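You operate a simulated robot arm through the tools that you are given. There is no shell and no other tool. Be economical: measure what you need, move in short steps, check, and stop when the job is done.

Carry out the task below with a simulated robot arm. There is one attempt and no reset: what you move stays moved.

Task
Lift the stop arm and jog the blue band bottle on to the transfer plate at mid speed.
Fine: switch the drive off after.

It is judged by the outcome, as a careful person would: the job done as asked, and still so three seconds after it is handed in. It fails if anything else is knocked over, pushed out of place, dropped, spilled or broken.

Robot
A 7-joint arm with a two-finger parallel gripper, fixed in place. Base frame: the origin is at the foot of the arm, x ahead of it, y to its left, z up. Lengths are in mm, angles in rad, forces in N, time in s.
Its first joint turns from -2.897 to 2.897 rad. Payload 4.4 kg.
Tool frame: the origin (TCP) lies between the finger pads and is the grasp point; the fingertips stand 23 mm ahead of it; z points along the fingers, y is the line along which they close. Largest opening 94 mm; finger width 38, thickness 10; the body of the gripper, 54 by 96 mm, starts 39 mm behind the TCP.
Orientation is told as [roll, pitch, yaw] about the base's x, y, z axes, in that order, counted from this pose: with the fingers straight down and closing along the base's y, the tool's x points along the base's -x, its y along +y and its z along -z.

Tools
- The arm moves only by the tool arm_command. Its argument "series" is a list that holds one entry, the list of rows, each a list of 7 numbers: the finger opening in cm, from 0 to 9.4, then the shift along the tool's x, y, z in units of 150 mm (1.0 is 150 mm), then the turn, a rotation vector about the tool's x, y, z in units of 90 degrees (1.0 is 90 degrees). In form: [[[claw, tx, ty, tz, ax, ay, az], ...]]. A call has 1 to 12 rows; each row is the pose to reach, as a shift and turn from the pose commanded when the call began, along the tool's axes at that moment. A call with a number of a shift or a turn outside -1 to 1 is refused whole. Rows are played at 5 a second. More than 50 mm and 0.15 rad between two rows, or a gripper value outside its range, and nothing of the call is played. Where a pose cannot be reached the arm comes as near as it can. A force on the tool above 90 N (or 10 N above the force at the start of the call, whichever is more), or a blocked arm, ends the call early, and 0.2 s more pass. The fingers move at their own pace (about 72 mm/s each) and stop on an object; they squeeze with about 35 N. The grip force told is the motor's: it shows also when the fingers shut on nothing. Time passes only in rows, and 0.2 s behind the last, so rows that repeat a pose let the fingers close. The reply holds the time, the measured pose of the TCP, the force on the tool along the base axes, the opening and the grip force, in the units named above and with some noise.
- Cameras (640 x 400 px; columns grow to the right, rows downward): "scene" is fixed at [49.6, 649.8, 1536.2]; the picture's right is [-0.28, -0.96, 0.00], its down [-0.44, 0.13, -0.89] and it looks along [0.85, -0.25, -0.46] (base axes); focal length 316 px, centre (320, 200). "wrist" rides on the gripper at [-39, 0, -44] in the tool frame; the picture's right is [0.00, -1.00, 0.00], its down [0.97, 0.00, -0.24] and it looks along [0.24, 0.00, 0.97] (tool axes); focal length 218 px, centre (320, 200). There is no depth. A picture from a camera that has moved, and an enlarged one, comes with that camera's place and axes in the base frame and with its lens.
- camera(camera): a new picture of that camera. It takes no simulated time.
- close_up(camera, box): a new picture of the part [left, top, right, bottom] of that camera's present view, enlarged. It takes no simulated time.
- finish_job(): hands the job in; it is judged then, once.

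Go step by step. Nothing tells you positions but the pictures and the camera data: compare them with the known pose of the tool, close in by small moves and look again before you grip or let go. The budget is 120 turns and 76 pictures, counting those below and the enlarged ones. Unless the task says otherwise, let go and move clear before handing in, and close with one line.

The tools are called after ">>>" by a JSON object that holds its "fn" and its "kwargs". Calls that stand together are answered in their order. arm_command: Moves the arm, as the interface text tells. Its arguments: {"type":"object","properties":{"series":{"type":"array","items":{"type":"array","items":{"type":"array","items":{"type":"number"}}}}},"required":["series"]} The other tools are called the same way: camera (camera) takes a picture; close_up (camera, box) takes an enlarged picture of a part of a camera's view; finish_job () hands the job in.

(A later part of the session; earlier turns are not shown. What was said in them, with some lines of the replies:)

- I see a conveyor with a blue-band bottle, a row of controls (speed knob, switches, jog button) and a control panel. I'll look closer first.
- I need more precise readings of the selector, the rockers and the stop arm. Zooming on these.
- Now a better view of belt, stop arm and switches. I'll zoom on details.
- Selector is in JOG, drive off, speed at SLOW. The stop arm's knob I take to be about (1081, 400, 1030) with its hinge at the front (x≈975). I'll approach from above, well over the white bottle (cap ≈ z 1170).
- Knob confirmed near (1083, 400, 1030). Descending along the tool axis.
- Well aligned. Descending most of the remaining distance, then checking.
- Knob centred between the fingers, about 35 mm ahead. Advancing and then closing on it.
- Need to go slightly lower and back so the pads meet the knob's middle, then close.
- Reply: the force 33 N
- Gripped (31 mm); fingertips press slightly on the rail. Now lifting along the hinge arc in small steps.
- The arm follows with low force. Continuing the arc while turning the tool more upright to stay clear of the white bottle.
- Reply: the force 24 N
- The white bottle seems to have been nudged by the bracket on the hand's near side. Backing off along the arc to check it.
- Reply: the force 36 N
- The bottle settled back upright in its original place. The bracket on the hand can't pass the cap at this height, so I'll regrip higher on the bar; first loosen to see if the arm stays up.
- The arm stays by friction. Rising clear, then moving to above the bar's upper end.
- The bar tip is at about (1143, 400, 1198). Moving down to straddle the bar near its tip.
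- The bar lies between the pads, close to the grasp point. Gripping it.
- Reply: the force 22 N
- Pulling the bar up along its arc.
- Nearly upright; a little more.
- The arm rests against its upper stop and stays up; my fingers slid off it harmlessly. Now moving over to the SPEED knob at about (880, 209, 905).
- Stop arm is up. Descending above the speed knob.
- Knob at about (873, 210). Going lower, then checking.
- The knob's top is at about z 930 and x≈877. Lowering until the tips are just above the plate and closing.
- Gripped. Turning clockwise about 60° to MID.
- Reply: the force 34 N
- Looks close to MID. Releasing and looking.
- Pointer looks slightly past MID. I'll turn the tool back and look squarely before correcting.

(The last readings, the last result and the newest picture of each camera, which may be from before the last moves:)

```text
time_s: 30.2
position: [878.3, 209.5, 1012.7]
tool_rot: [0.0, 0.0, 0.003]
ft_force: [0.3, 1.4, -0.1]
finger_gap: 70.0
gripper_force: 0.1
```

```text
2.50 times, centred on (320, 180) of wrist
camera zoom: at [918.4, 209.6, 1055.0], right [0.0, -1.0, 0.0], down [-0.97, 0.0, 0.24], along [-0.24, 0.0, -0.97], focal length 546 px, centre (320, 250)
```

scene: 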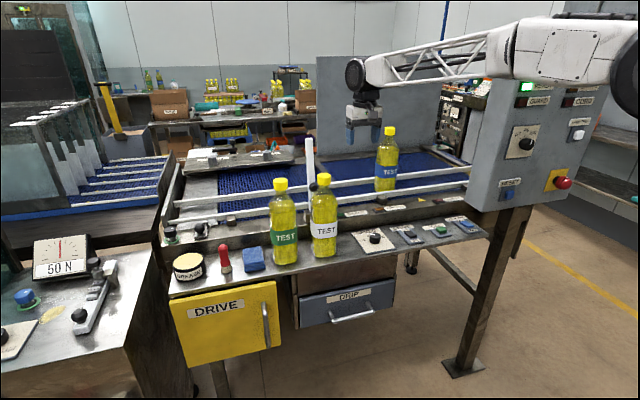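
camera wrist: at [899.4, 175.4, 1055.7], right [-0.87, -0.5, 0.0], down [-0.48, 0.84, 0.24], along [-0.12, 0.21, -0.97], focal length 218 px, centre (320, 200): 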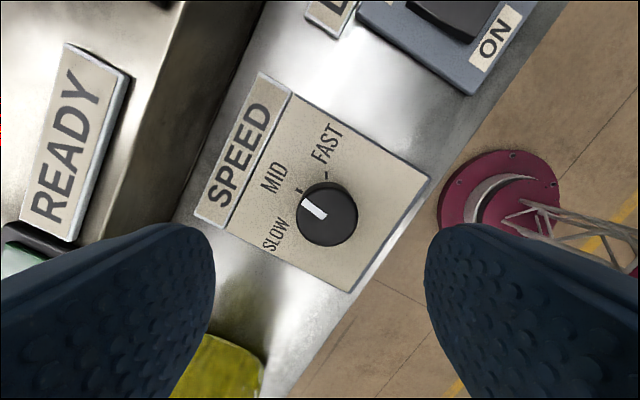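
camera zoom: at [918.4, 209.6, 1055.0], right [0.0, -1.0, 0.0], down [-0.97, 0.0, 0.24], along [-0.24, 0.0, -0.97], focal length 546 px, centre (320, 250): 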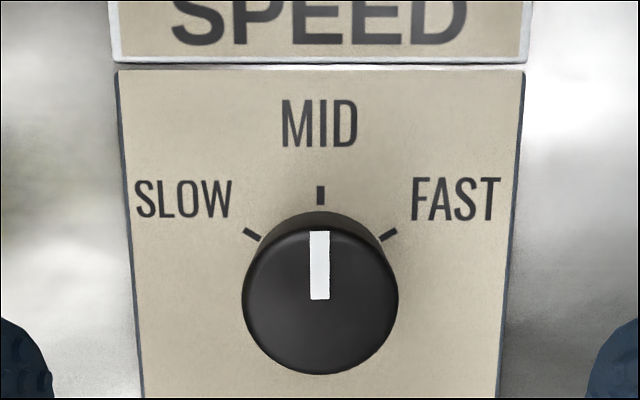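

SPEED is exactly at MID. Next the DRIVE rocker: moving above its ON end with fingers closed.

>>> {"fn": "arm_command", "kwargs": {"series": [[[4, 0.03, -0.2, 0, 0, 0, 0], [2, 0.06, -0.4, 0, 0, 0, 0], [0, 0.09, -0.6, 0, 0, 0, 0], [0, 0.12, -0.8, 0, 0, 0, 0], [0, 0.14, -0.943, 0, 0, 0, 0], [0, 0.14, -0.943, 0, 0, 0, 0]]]}}

>>> {"fn": "camera", "kwargs": {"camera": "wrist"}}

>>> {"fn": "close_up", "kwargs": {"camera": "scene", "box": [370, 180, 490, 255]}}

```text
time_s: 31.6
position: [856.2, 69.0, 1010.4]
tool_rot: [0.0, -0.001, -0.001]
ft_force: [-0.2, -0.2, -0.4]
finger_gap: 0.0
gripper_force: 34.7
```

```text
30 pictures are left
camera wrist: at [896.5, 68.2, 1053.8], right [0.0, -1.0, 0.0], down [-0.97, 0.0, 0.24], along [-0.24, 0.0, -0.97], focal length 218 px, centre (320, 200)
```

wrist: 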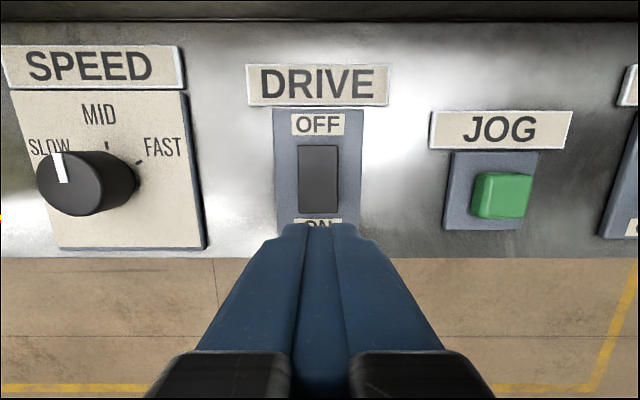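

```text
5.33 times, centred on (430, 218) of scene
camera zoom: at [49.6, 649.8, 1536.2], right [-0.28, -0.96, 0.0], down [-0.44, 0.13, -0.89], along [0.85, -0.25, -0.46], focal length 1685 px, centre (-267, 107)
```

zoom: 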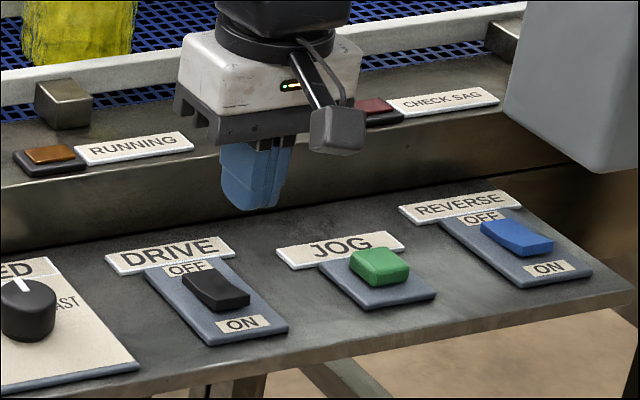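

Rocker spans x 854–897, ON end nearest me. Pressing down on the ON end in small steps.

>>> {"fn": "arm_command", "kwargs": {"series": [[[0, -0.01, 0, 0.2, 0, 0, 0], [0, -0.02, 0, 0.37, 0, 0, 0], [0, -0.02, 0, 0.4, 0, 0, 0], [0, -0.02, 0, 0.43, 0, 0, 0], [0, -0.02, 0, 0.45, 0, 0, 0]]]}}

>>> {"fn": "close_up", "kwargs": {"camera": "scene", "box": [370, 180, 490, 255]}}

```text
time_s: 32.8
position: [860.7, 67.8, 943.2]
tool_rot: [-0.001, 0.0, 0.0]
ft_force: [0.0, 0.7, -0.1]
finger_gap: 0.1
gripper_force: 35.3
```

```text
5.33 times, centred on (430, 218) of scene
camera zoom: at [49.6, 649.8, 1536.2], right [-0.28, -0.96, 0.0], down [-0.44, 0.13, -0.89], along [0.85, -0.25, -0.46], focal length 1685 px, centre (-267, 107)
```

zoom: 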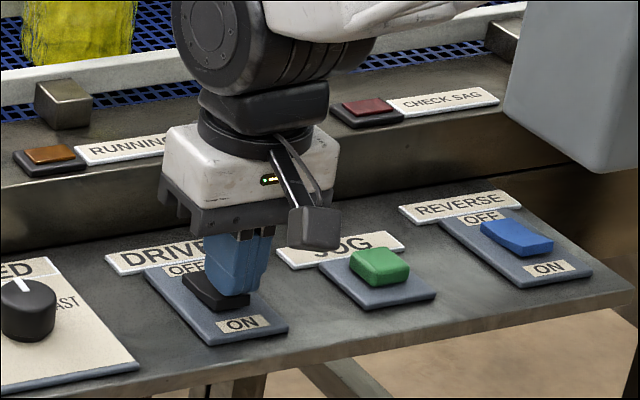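

Not touching yet. Continuing in small steps.

>>> {"fn": "arm_command", "kwargs": {"series": [[[0, 0, 0, 0.02, 0, 0, 0], [0, 0, 0, 0.04, 0, 0, 0], [0, 0, 0, 0.06, 0, 0, 0], [0, 0, 0, 0.08, 0, 0, 0]]]}}

>>> {"fn": "camera", "kwargs": {"camera": "scene"}}

```text
time_s: 33.9
position: [861.0, 68.5, 938.2]
tool_rot: [0.0, -0.008, 0.0]
ft_force: [2.0, 1.1, 4.6]
finger_gap: 0.1
gripper_force: 35.3
stopped in row 4: the force on the tool passed its limit (the readings are from after the stop); the commanded pose is now the measured one
```

```text
27 pictures are left
```

scene: 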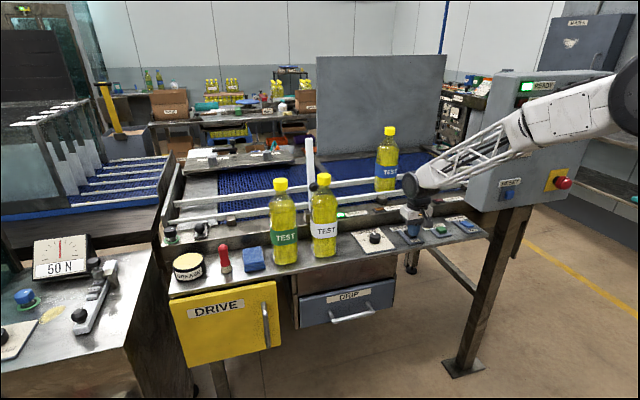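

READY lamp on the conveyor is now lit: drive is on. Moving above JOG at about (867, -46).

>>> {"fn": "arm_command", "kwargs": {"series": [[[0, 0, 0, -0.2, 0, 0, 0], [0, 0, -0.2, -0.3, 0, 0, 0], [0, -0.02, -0.45, -0.3, 0, 0, 0], [0, -0.04, -0.7, -0.3, 0, 0, 0], [0, -0.04, -0.763, -0.25, 0, 0, 0], [0, -0.04, -0.763, -0.2, 0, 0, 0]]]}}

>>> {"fn": "camera", "kwargs": {"camera": "wrist"}}

>>> {"fn": "close_up", "kwargs": {"camera": "scene", "box": [330, 170, 490, 270]}}

```text
time_s: 35.3
position: [867.5, -46.6, 967.8]
tool_rot: [0.0, -0.005, 0.001]
ft_force: [0.4, -0.8, 0.2]
finger_gap: 0.0
gripper_force: 34.8
```

```text
26 pictures are left
camera wrist: at [907.9, -46.3, 1011.4], right [0.0, -1.0, 0.0], down [-0.97, 0.0, 0.23], along [-0.23, 0.0, -0.97], focal length 218 px, centre (320, 200)
```

wrist: 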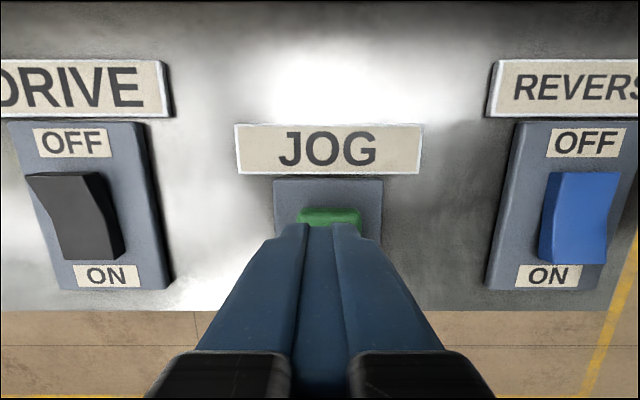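

```text
4.00 times, centred on (410, 220) of scene
camera zoom: at [49.6, 649.8, 1536.2], right [-0.28, -0.96, 0.0], down [-0.44, 0.13, -0.89], along [0.85, -0.25, -0.46], focal length 1264 px, centre (-40, 120)
```

zoom: 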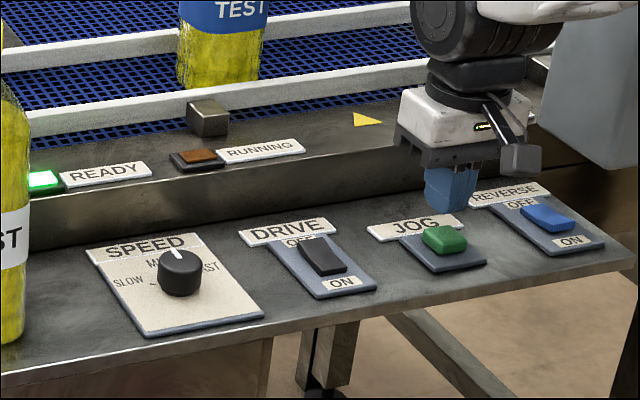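

Aligned (shift 3 mm right). Lowering gently to find the button.

>>> {"fn": "arm_command", "kwargs": {"series": [[[0, 0, -0.022, 0.08, 0, 0, 0], [0, 0, -0.022, 0.11, 0, 0, 0], [0, 0, -0.022, 0.13, 0, 0, 0], [0, 0, -0.022, 0.15, 0, 0, 0]]]}}

>>> {"fn": "camera", "kwargs": {"camera": "scene"}}

```text
time_s: 36.3
position: [869.1, -48.6, 945.4]
tool_rot: [0.001, -0.006, 0.001]
ft_force: [-0.4, -0.7, 0.7]
finger_gap: 0.0
gripper_force: 35.1
```

```text
24 pictures are left
```

scene: 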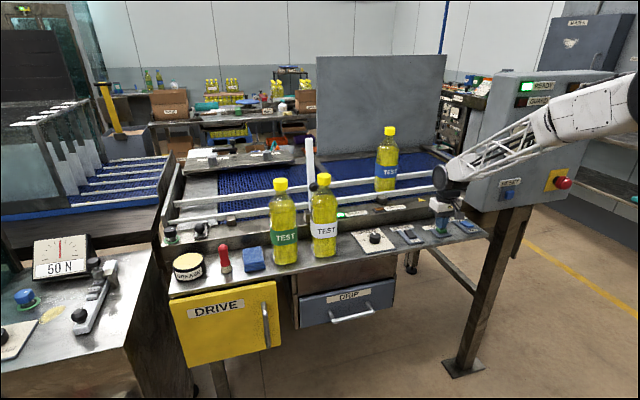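

>>> {"fn": "arm_command", "kwargs": {"series": [[[0, 0, 0, 0.013, 0, 0, 0], [0, 0, 0, 0.026, 0, 0, 0], [0, 0, 0, 0.04, 0, 0, 0]]]}}

```text
time_s: 37.1
position: [868.7, -48.2, 939.2]
tool_rot: [0.001, -0.007, 0.001]
ft_force: [-0.7, 0.7, 2.9]
finger_gap: 0.1
gripper_force: 35.4
```

Light contact (about 3 N) at z≈939. Pressing a little further.

>>> {"fn": "arm_command", "kwargs": {"series": [[[0, 0, 0, 0.013, 0, 0, 0], [0, 0, 0, 0.026, 0, 0, 0]]]}}

>>> {"fn": "close_up", "kwargs": {"camera": "scene", "box": [290, 110, 490, 250]}}

```text
time_s: 37.7
position: [867.6, -49.3, 935.9]
tool_rot: [0.001, -0.007, -0.001]
ft_force: [-4.6, 1.3, 14.7]
finger_gap: 0.0
gripper_force: 34.8
```

```text
2.86 times, centred on (390, 180) of scene
camera zoom: at [49.6, 649.8, 1536.2], right [-0.28, -0.96, 0.0], down [-0.44, 0.13, -0.89], along [0.85, -0.25, -0.46], focal length 903 px, centre (120, 257)
```

zoom: 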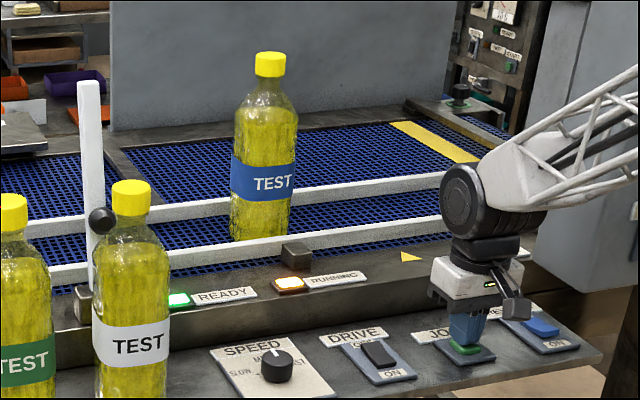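

RUNNING is lit and the bottle moves toward the transfer plate. Holding the button about 1.2 s and measuring.

>>> {"fn": "arm_command", "kwargs": {"series": [[[0, 0, 0, 0, 0, 0, 0], [0, 0, 0, 0, 0, 0, 0], [0, 0, 0, 0, 0, 0, 0], [0, 0, 0, 0, 0, 0, 0], [0, 0, 0, 0, 0, 0, 0]]]}}

>>> {"fn": "close_up", "kwargs": {"camera": "scene", "box": [170, 110, 410, 260]}}

```text
time_s: 38.9
position: [868.7, -48.9, 935.2]
tool_rot: [0.0, -0.007, 0.0]
ft_force: [4.7, -0.8, 24.7]
finger_gap: 0.0
gripper_force: 35.4
```

```text
2.67 times, centred on (290, 185) of scene
camera zoom: at [49.6, 649.8, 1536.2], right [-0.28, -0.96, 0.0], down [-0.44, 0.13, -0.89], along [0.85, -0.25, -0.46], focal length 842 px, centre (400, 240)
```

zoom: 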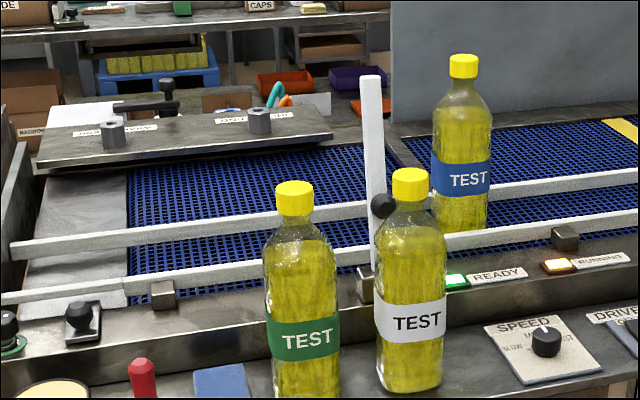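

Speed ≈100 mm/s; the bottle is at y≈232, and the plate starts at y≈729. Holding 2.6 s more.

>>> {"fn": "arm_command", "kwargs": {"series": [[[0, 0, 0, 0, 0, 0, 0], [0, 0, 0, 0, 0, 0, 0], [0, 0, 0, 0, 0, 0, 0], [0, 0, 0, 0, 0, 0, 0], [0, 0, 0, 0, 0, 0, 0], [0, 0, 0, 0, 0, 0, 0], [0, 0, 0, 0, 0, 0, 0], [0, 0, 0, 0, 0, 0, 0], [0, 0, 0, 0, 0, 0, 0], [0, 0, 0, 0, 0, 0, 0], [0, 0, 0, 0, 0, 0, 0], [0, 0, 0, 0, 0, 0, 0]]]}}

>>> {"fn": "close_up", "kwargs": {"camera": "scene", "box": [150, 110, 390, 260]}}

```text
time_s: 41.5
position: [869.7, -47.8, 937.8]
tool_rot: [0.001, -0.008, -0.001]
ft_force: [5.2, -0.7, 34.8]
finger_gap: 0.0
gripper_force: 34.9
```

```text
2.67 times, centred on (270, 185) of scene
camera zoom: at [49.6, 649.8, 1536.2], right [-0.28, -0.96, 0.0], down [-0.44, 0.13, -0.89], along [0.85, -0.25, -0.46], focal length 842 px, centre (453, 240)
```

zoom: 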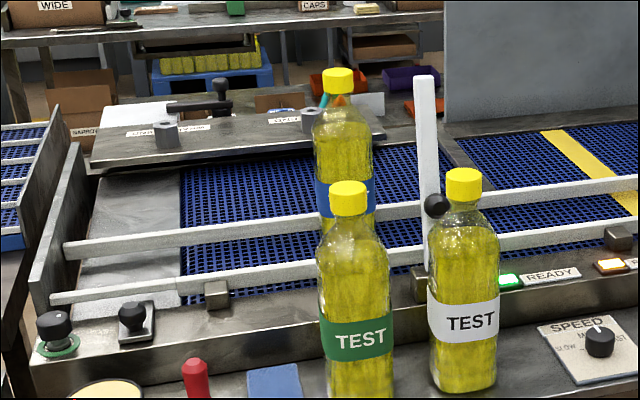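

Bottle at y≈488. Holding 2.2 s more.

>>> {"fn": "arm_command", "kwargs": {"series": [[[0, 0, 0, 0, 0, 0, 0], [0, 0, 0, 0, 0, 0, 0], [0, 0, 0, 0, 0, 0, 0], [0, 0, 0, 0, 0, 0, 0], [0, 0, 0, 0, 0, 0, 0], [0, 0, 0, 0, 0, 0, 0], [0, 0, 0, 0, 0, 0, 0], [0, 0, 0, 0, 0, 0, 0], [0, 0, 0, 0, 0, 0, 0], [0, 0, 0, 0, 0, 0, 0]]]}}

>>> {"fn": "close_up", "kwargs": {"camera": "scene", "box": [140, 110, 320, 250]}}

```text
time_s: 43.7
position: [867.6, -48.4, 936.3]
tool_rot: [0.0, -0.008, 0.001]
ft_force: [0.2, 0.1, 38.5]
finger_gap: 0.2
gripper_force: 34.7
```

```text
2.86 times, centred on (230, 180) of scene
camera zoom: at [49.6, 649.8, 1536.2], right [-0.28, -0.96, 0.0], down [-0.44, 0.13, -0.89], along [0.85, -0.25, -0.46], focal length 903 px, centre (577, 257)
```

zoom: 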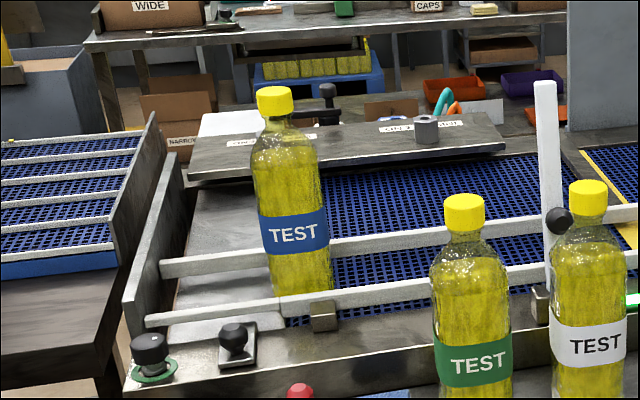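

Bottle at the plate's edge (y≈708). Holding about 0.8 s more.

>>> {"fn": "arm_command", "kwargs": {"series": [[[0, 0, 0, 0, 0, 0, 0], [0, 0, 0, 0, 0, 0, 0], [0, 0, 0, 0, 0, 0, 0]]]}}

>>> {"fn": "close_up", "kwargs": {"camera": "scene", "box": [140, 110, 320, 250]}}

```text
time_s: 44.5
position: [869.2, -48.1, 936.0]
tool_rot: [-0.001, -0.006, -0.001]
ft_force: [-0.5, 0.5, 37.1]
finger_gap: 0.3
gripper_force: 35.0
```

```text
2.86 times, centred on (230, 180) of scene
camera zoom: at [49.6, 649.8, 1536.2], right [-0.28, -0.96, 0.0], down [-0.44, 0.13, -0.89], along [0.85, -0.25, -0.46], focal length 903 px, centre (577, 257)
```

zoom: 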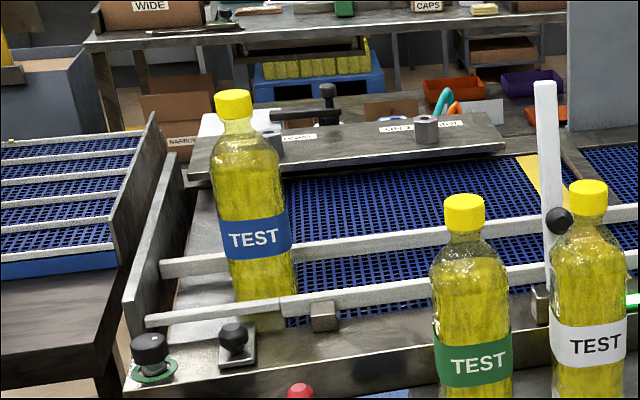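

Bottle at y≈750, mostly on the plate. A bit more.

>>> {"fn": "arm_command", "kwargs": {"series": [[[0, 0, 0, 0, 0, 0, 0], [0, 0, 0, 0, 0, 0, 0], [0, 0, 0, 0, 0, 0, 0]]]}}

>>> {"fn": "close_up", "kwargs": {"camera": "scene", "box": [140, 110, 320, 250]}}

```text
time_s: 45.3
position: [869.1, -48.5, 934.8]
tool_rot: [-0.001, -0.007, 0.001]
ft_force: [-1.3, 1.1, 37.3]
finger_gap: 0.1
gripper_force: 35.6
```

```text
2.86 times, centred on (230, 180) of scene
camera zoom: at [49.6, 649.8, 1536.2], right [-0.28, -0.96, 0.0], down [-0.44, 0.13, -0.89], along [0.85, -0.25, -0.46], focal length 903 px, centre (577, 257)
```

zoom: 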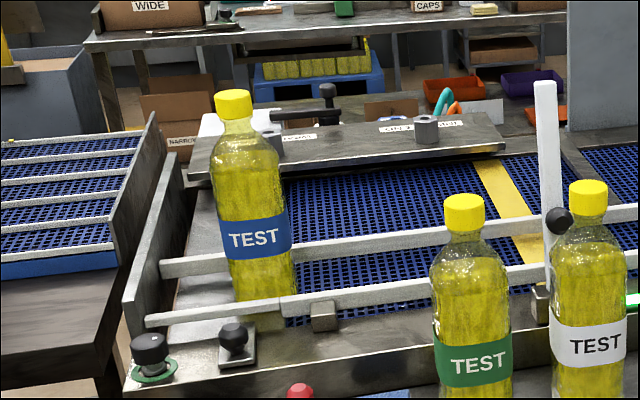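

The belt moves on but the bottle no longer does: it's fully carried onto the plate. Releasing JOG and moving above the DRIVE rocker's OFF end.

>>> {"fn": "arm_command", "kwargs": {"series": [[[0, 0, 0, -0.15, 0, 0, 0], [0, 0, 0, -0.3, 0, 0, 0], [0, -0.05, 0.25, -0.35, 0, 0, 0], [0, -0.1, 0.5, -0.35, 0, 0, 0], [0, -0.147, 0.785, -0.35, 0, 0, 0], [0, -0.147, 0.785, -0.25, 0, 0, 0], [0, -0.147, 0.785, -0.25, 0, 0, 0]]]}}

>>> {"fn": "camera", "kwargs": {"camera": "wrist"}}

>>> {"fn": "close_up", "kwargs": {"camera": "scene", "box": [330, 170, 490, 270]}}

```text
time_s: 46.9
position: [889.8, 69.7, 973.5]
tool_rot: [-0.001, -0.007, 0.0]
ft_force: [-0.1, -0.4, 0.4]
finger_gap: 0.0
gripper_force: 35.0
```

```text
17 pictures are left
camera wrist: at [930.2, 68.4, 1017.4], right [0.0, -1.0, 0.0], down [-0.97, 0.0, 0.23], along [-0.23, 0.0, -0.97], focal length 218 px, centre (320, 200)
```

wrist: 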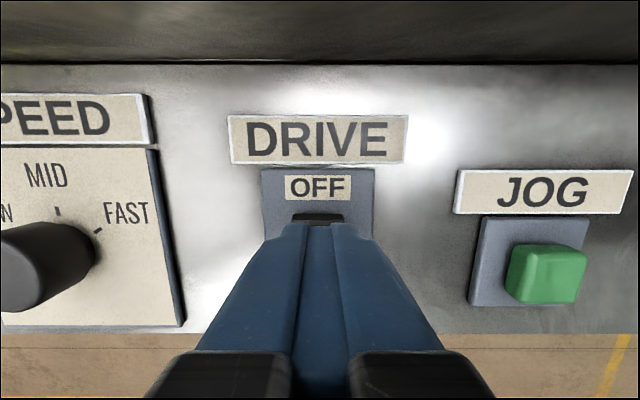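

```text
4.00 times, centred on (410, 220) of scene
camera zoom: at [49.6, 649.8, 1536.2], right [-0.28, -0.96, 0.0], down [-0.44, 0.13, -0.89], along [0.85, -0.25, -0.46], focal length 1264 px, centre (-40, 120)
```

zoom: 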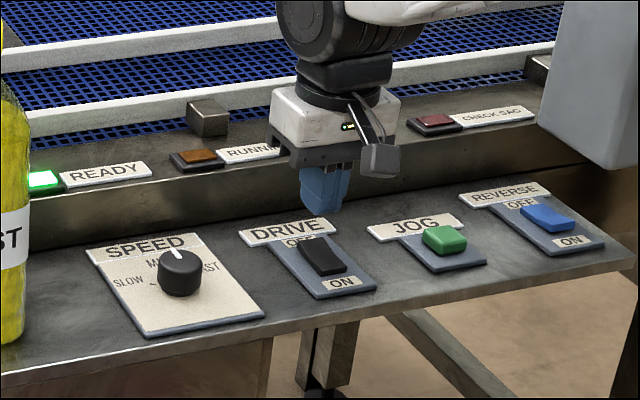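

RUNNING is off. Pressing the OFF end of the rocker.

>>> {"fn": "arm_command", "kwargs": {"series": [[[0, 0, 0, 0.1, 0, 0, 0], [0, 0, 0, 0.19, 0, 0, 0], [0, 0, 0, 0.21, 0, 0, 0], [0, 0, 0, 0.225, 0, 0, 0], [0, 0, 0, 0.24, 0, 0, 0], [0, 0, 0, 0.255, 0, 0, 0]]]}}

>>> {"fn": "close_up", "kwargs": {"camera": "scene", "box": [330, 170, 490, 270]}}

```text
time_s: 48.3
position: [890.4, 69.1, 939.5]
tool_rot: [0.0, -0.01, 0.0]
ft_force: [-21.4, -13.9, 56.5]
finger_gap: 0.0
gripper_force: 35.1
```

```text
4.00 times, centred on (410, 220) of scene
camera zoom: at [49.6, 649.8, 1536.2], right [-0.28, -0.96, 0.0], down [-0.44, 0.13, -0.89], along [0.85, -0.25, -0.46], focal length 1264 px, centre (-40, 120)
```

zoom: 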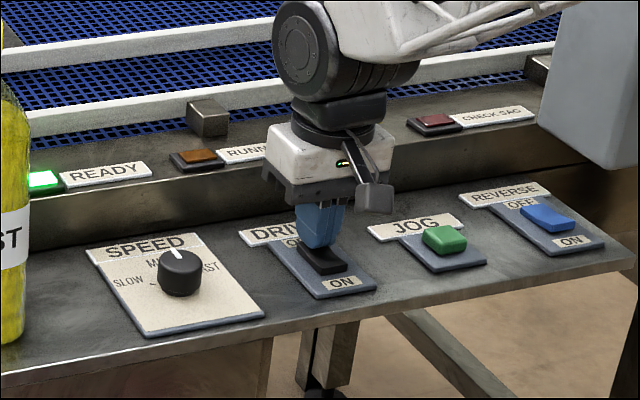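

READY still lit; the press was too near the pivot. Lifting, shifting 9 mm further to the OFF end, pressing again.

>>> {"fn": "arm_command", "kwargs": {"series": [[[0, 0, 0, -0.1, 0, 0, 0], [0, -0.06, 0, -0.1, 0, 0, 0], [0, -0.06, 0, -0.02, 0, 0, 0], [0, -0.06, 0, 0.0, 0, 0, 0], [0, -0.06, 0, 0.02, 0, 0, 0], [0, -0.06, 0, 0.04, 0, 0, 0]]]}}

>>> {"fn": "close_up", "kwargs": {"camera": "scene", "box": [330, 170, 490, 270]}}

```text
time_s: 49.7
position: [902.4, 69.4, 938.8]
tool_rot: [0.001, -0.014, 0.0]
ft_force: [-1.8, -1.0, 7.2]
finger_gap: 0.1
gripper_force: 35.0
stopped in row 6: the force on the tool passed its limit (the readings are from after the stop); the commanded pose is now the measured one
```

```text
4.00 times, centred on (410, 220) of scene
camera zoom: at [49.6, 649.8, 1536.2], right [-0.28, -0.96, 0.0], down [-0.44, 0.13, -0.89], along [0.85, -0.25, -0.46], focal length 1264 px, centre (-40, 120)
```

zoom: 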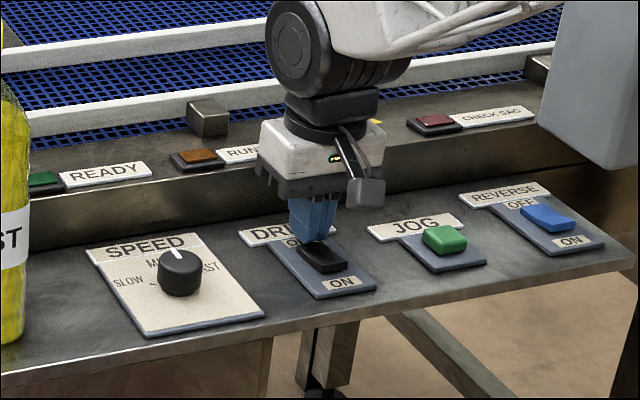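

READY lamp is out: drive is off. Lifting clear and checking everything.

>>> {"fn": "arm_command", "kwargs": {"series": [[[0, 0, 0, -0.2, 0, 0, 0], [0, 0, 0, -0.45, 0, 0, 0], [0, 0.1, 0, -0.7, 0, 0, 0], [0, 0.2, 0, -0.95, 0, 0, 0], [2, 0.2, 0, -0.95, 0, 0, 0], [2, 0.2, 0, -0.95, 0, 0, 0]]]}}

>>> {"fn": "camera", "kwargs": {"camera": "scene"}}

>>> {"fn": "close_up", "kwargs": {"camera": "scene", "box": [330, 190, 490, 290]}}

>>> {"fn": "close_up", "kwargs": {"camera": "scene", "box": [140, 110, 360, 280]}}

```text
time_s: 51.1
position: [870.1, 69.9, 1081.4]
tool_rot: [0.004, -0.015, 0.0]
ft_force: [-0.7, 0.7, -0.5]
finger_gap: 19.8
gripper_force: 0.1
```

```text
13 pictures are left
```

scene: 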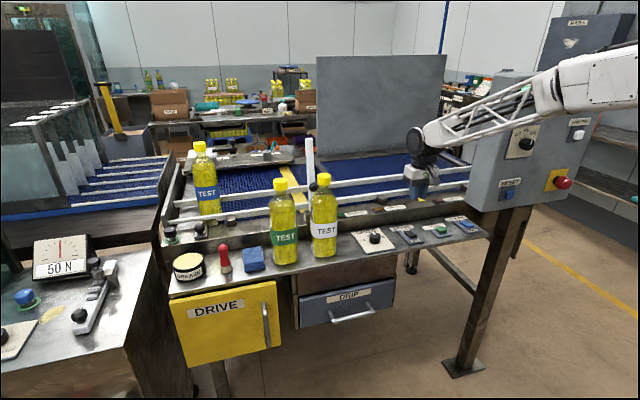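

```text
4.00 times, centred on (410, 240) of scene
camera zoom: at [49.6, 649.8, 1536.2], right [-0.28, -0.96, 0.0], down [-0.44, 0.13, -0.89], along [0.85, -0.25, -0.46], focal length 1264 px, centre (-40, 40)
```

zoom: 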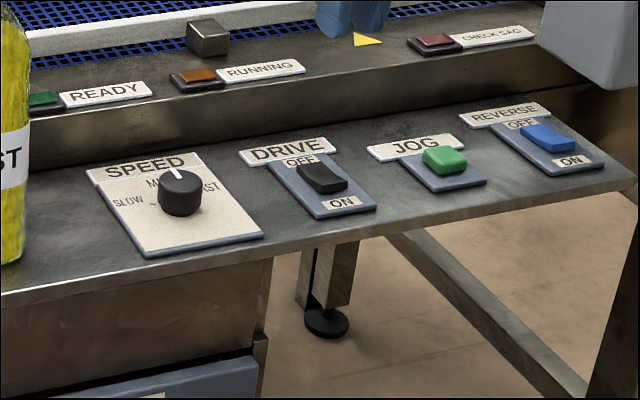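

```text
2.35 times, centred on (250, 195) of scene
camera zoom: at [49.6, 649.8, 1536.2], right [-0.28, -0.96, 0.0], down [-0.44, 0.13, -0.89], along [0.85, -0.25, -0.46], focal length 743 px, centre (485, 212)
```

zoom: 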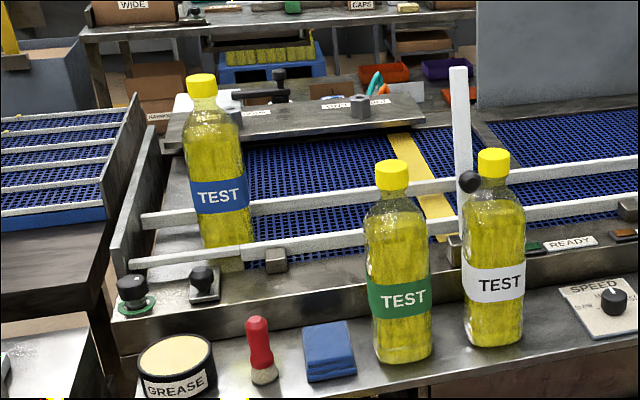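

Stop arm is up, the blue band bottle stands on the transfer plate, speed is at MID, the drive is off, and the other bottles are upright in place. Handing in.

>>> {"fn": "finish_job", "kwargs": {}}

```text
The job is handed in.
```

The stop arm is up and the blue band bottle stands on the transfer plate, jogged there at MID speed, with the drive off. Its rear edge may still overlap the belt edge by about 10 mm. My gripper nudged the white band bottle during the lift, but it settled back upright in its original place.
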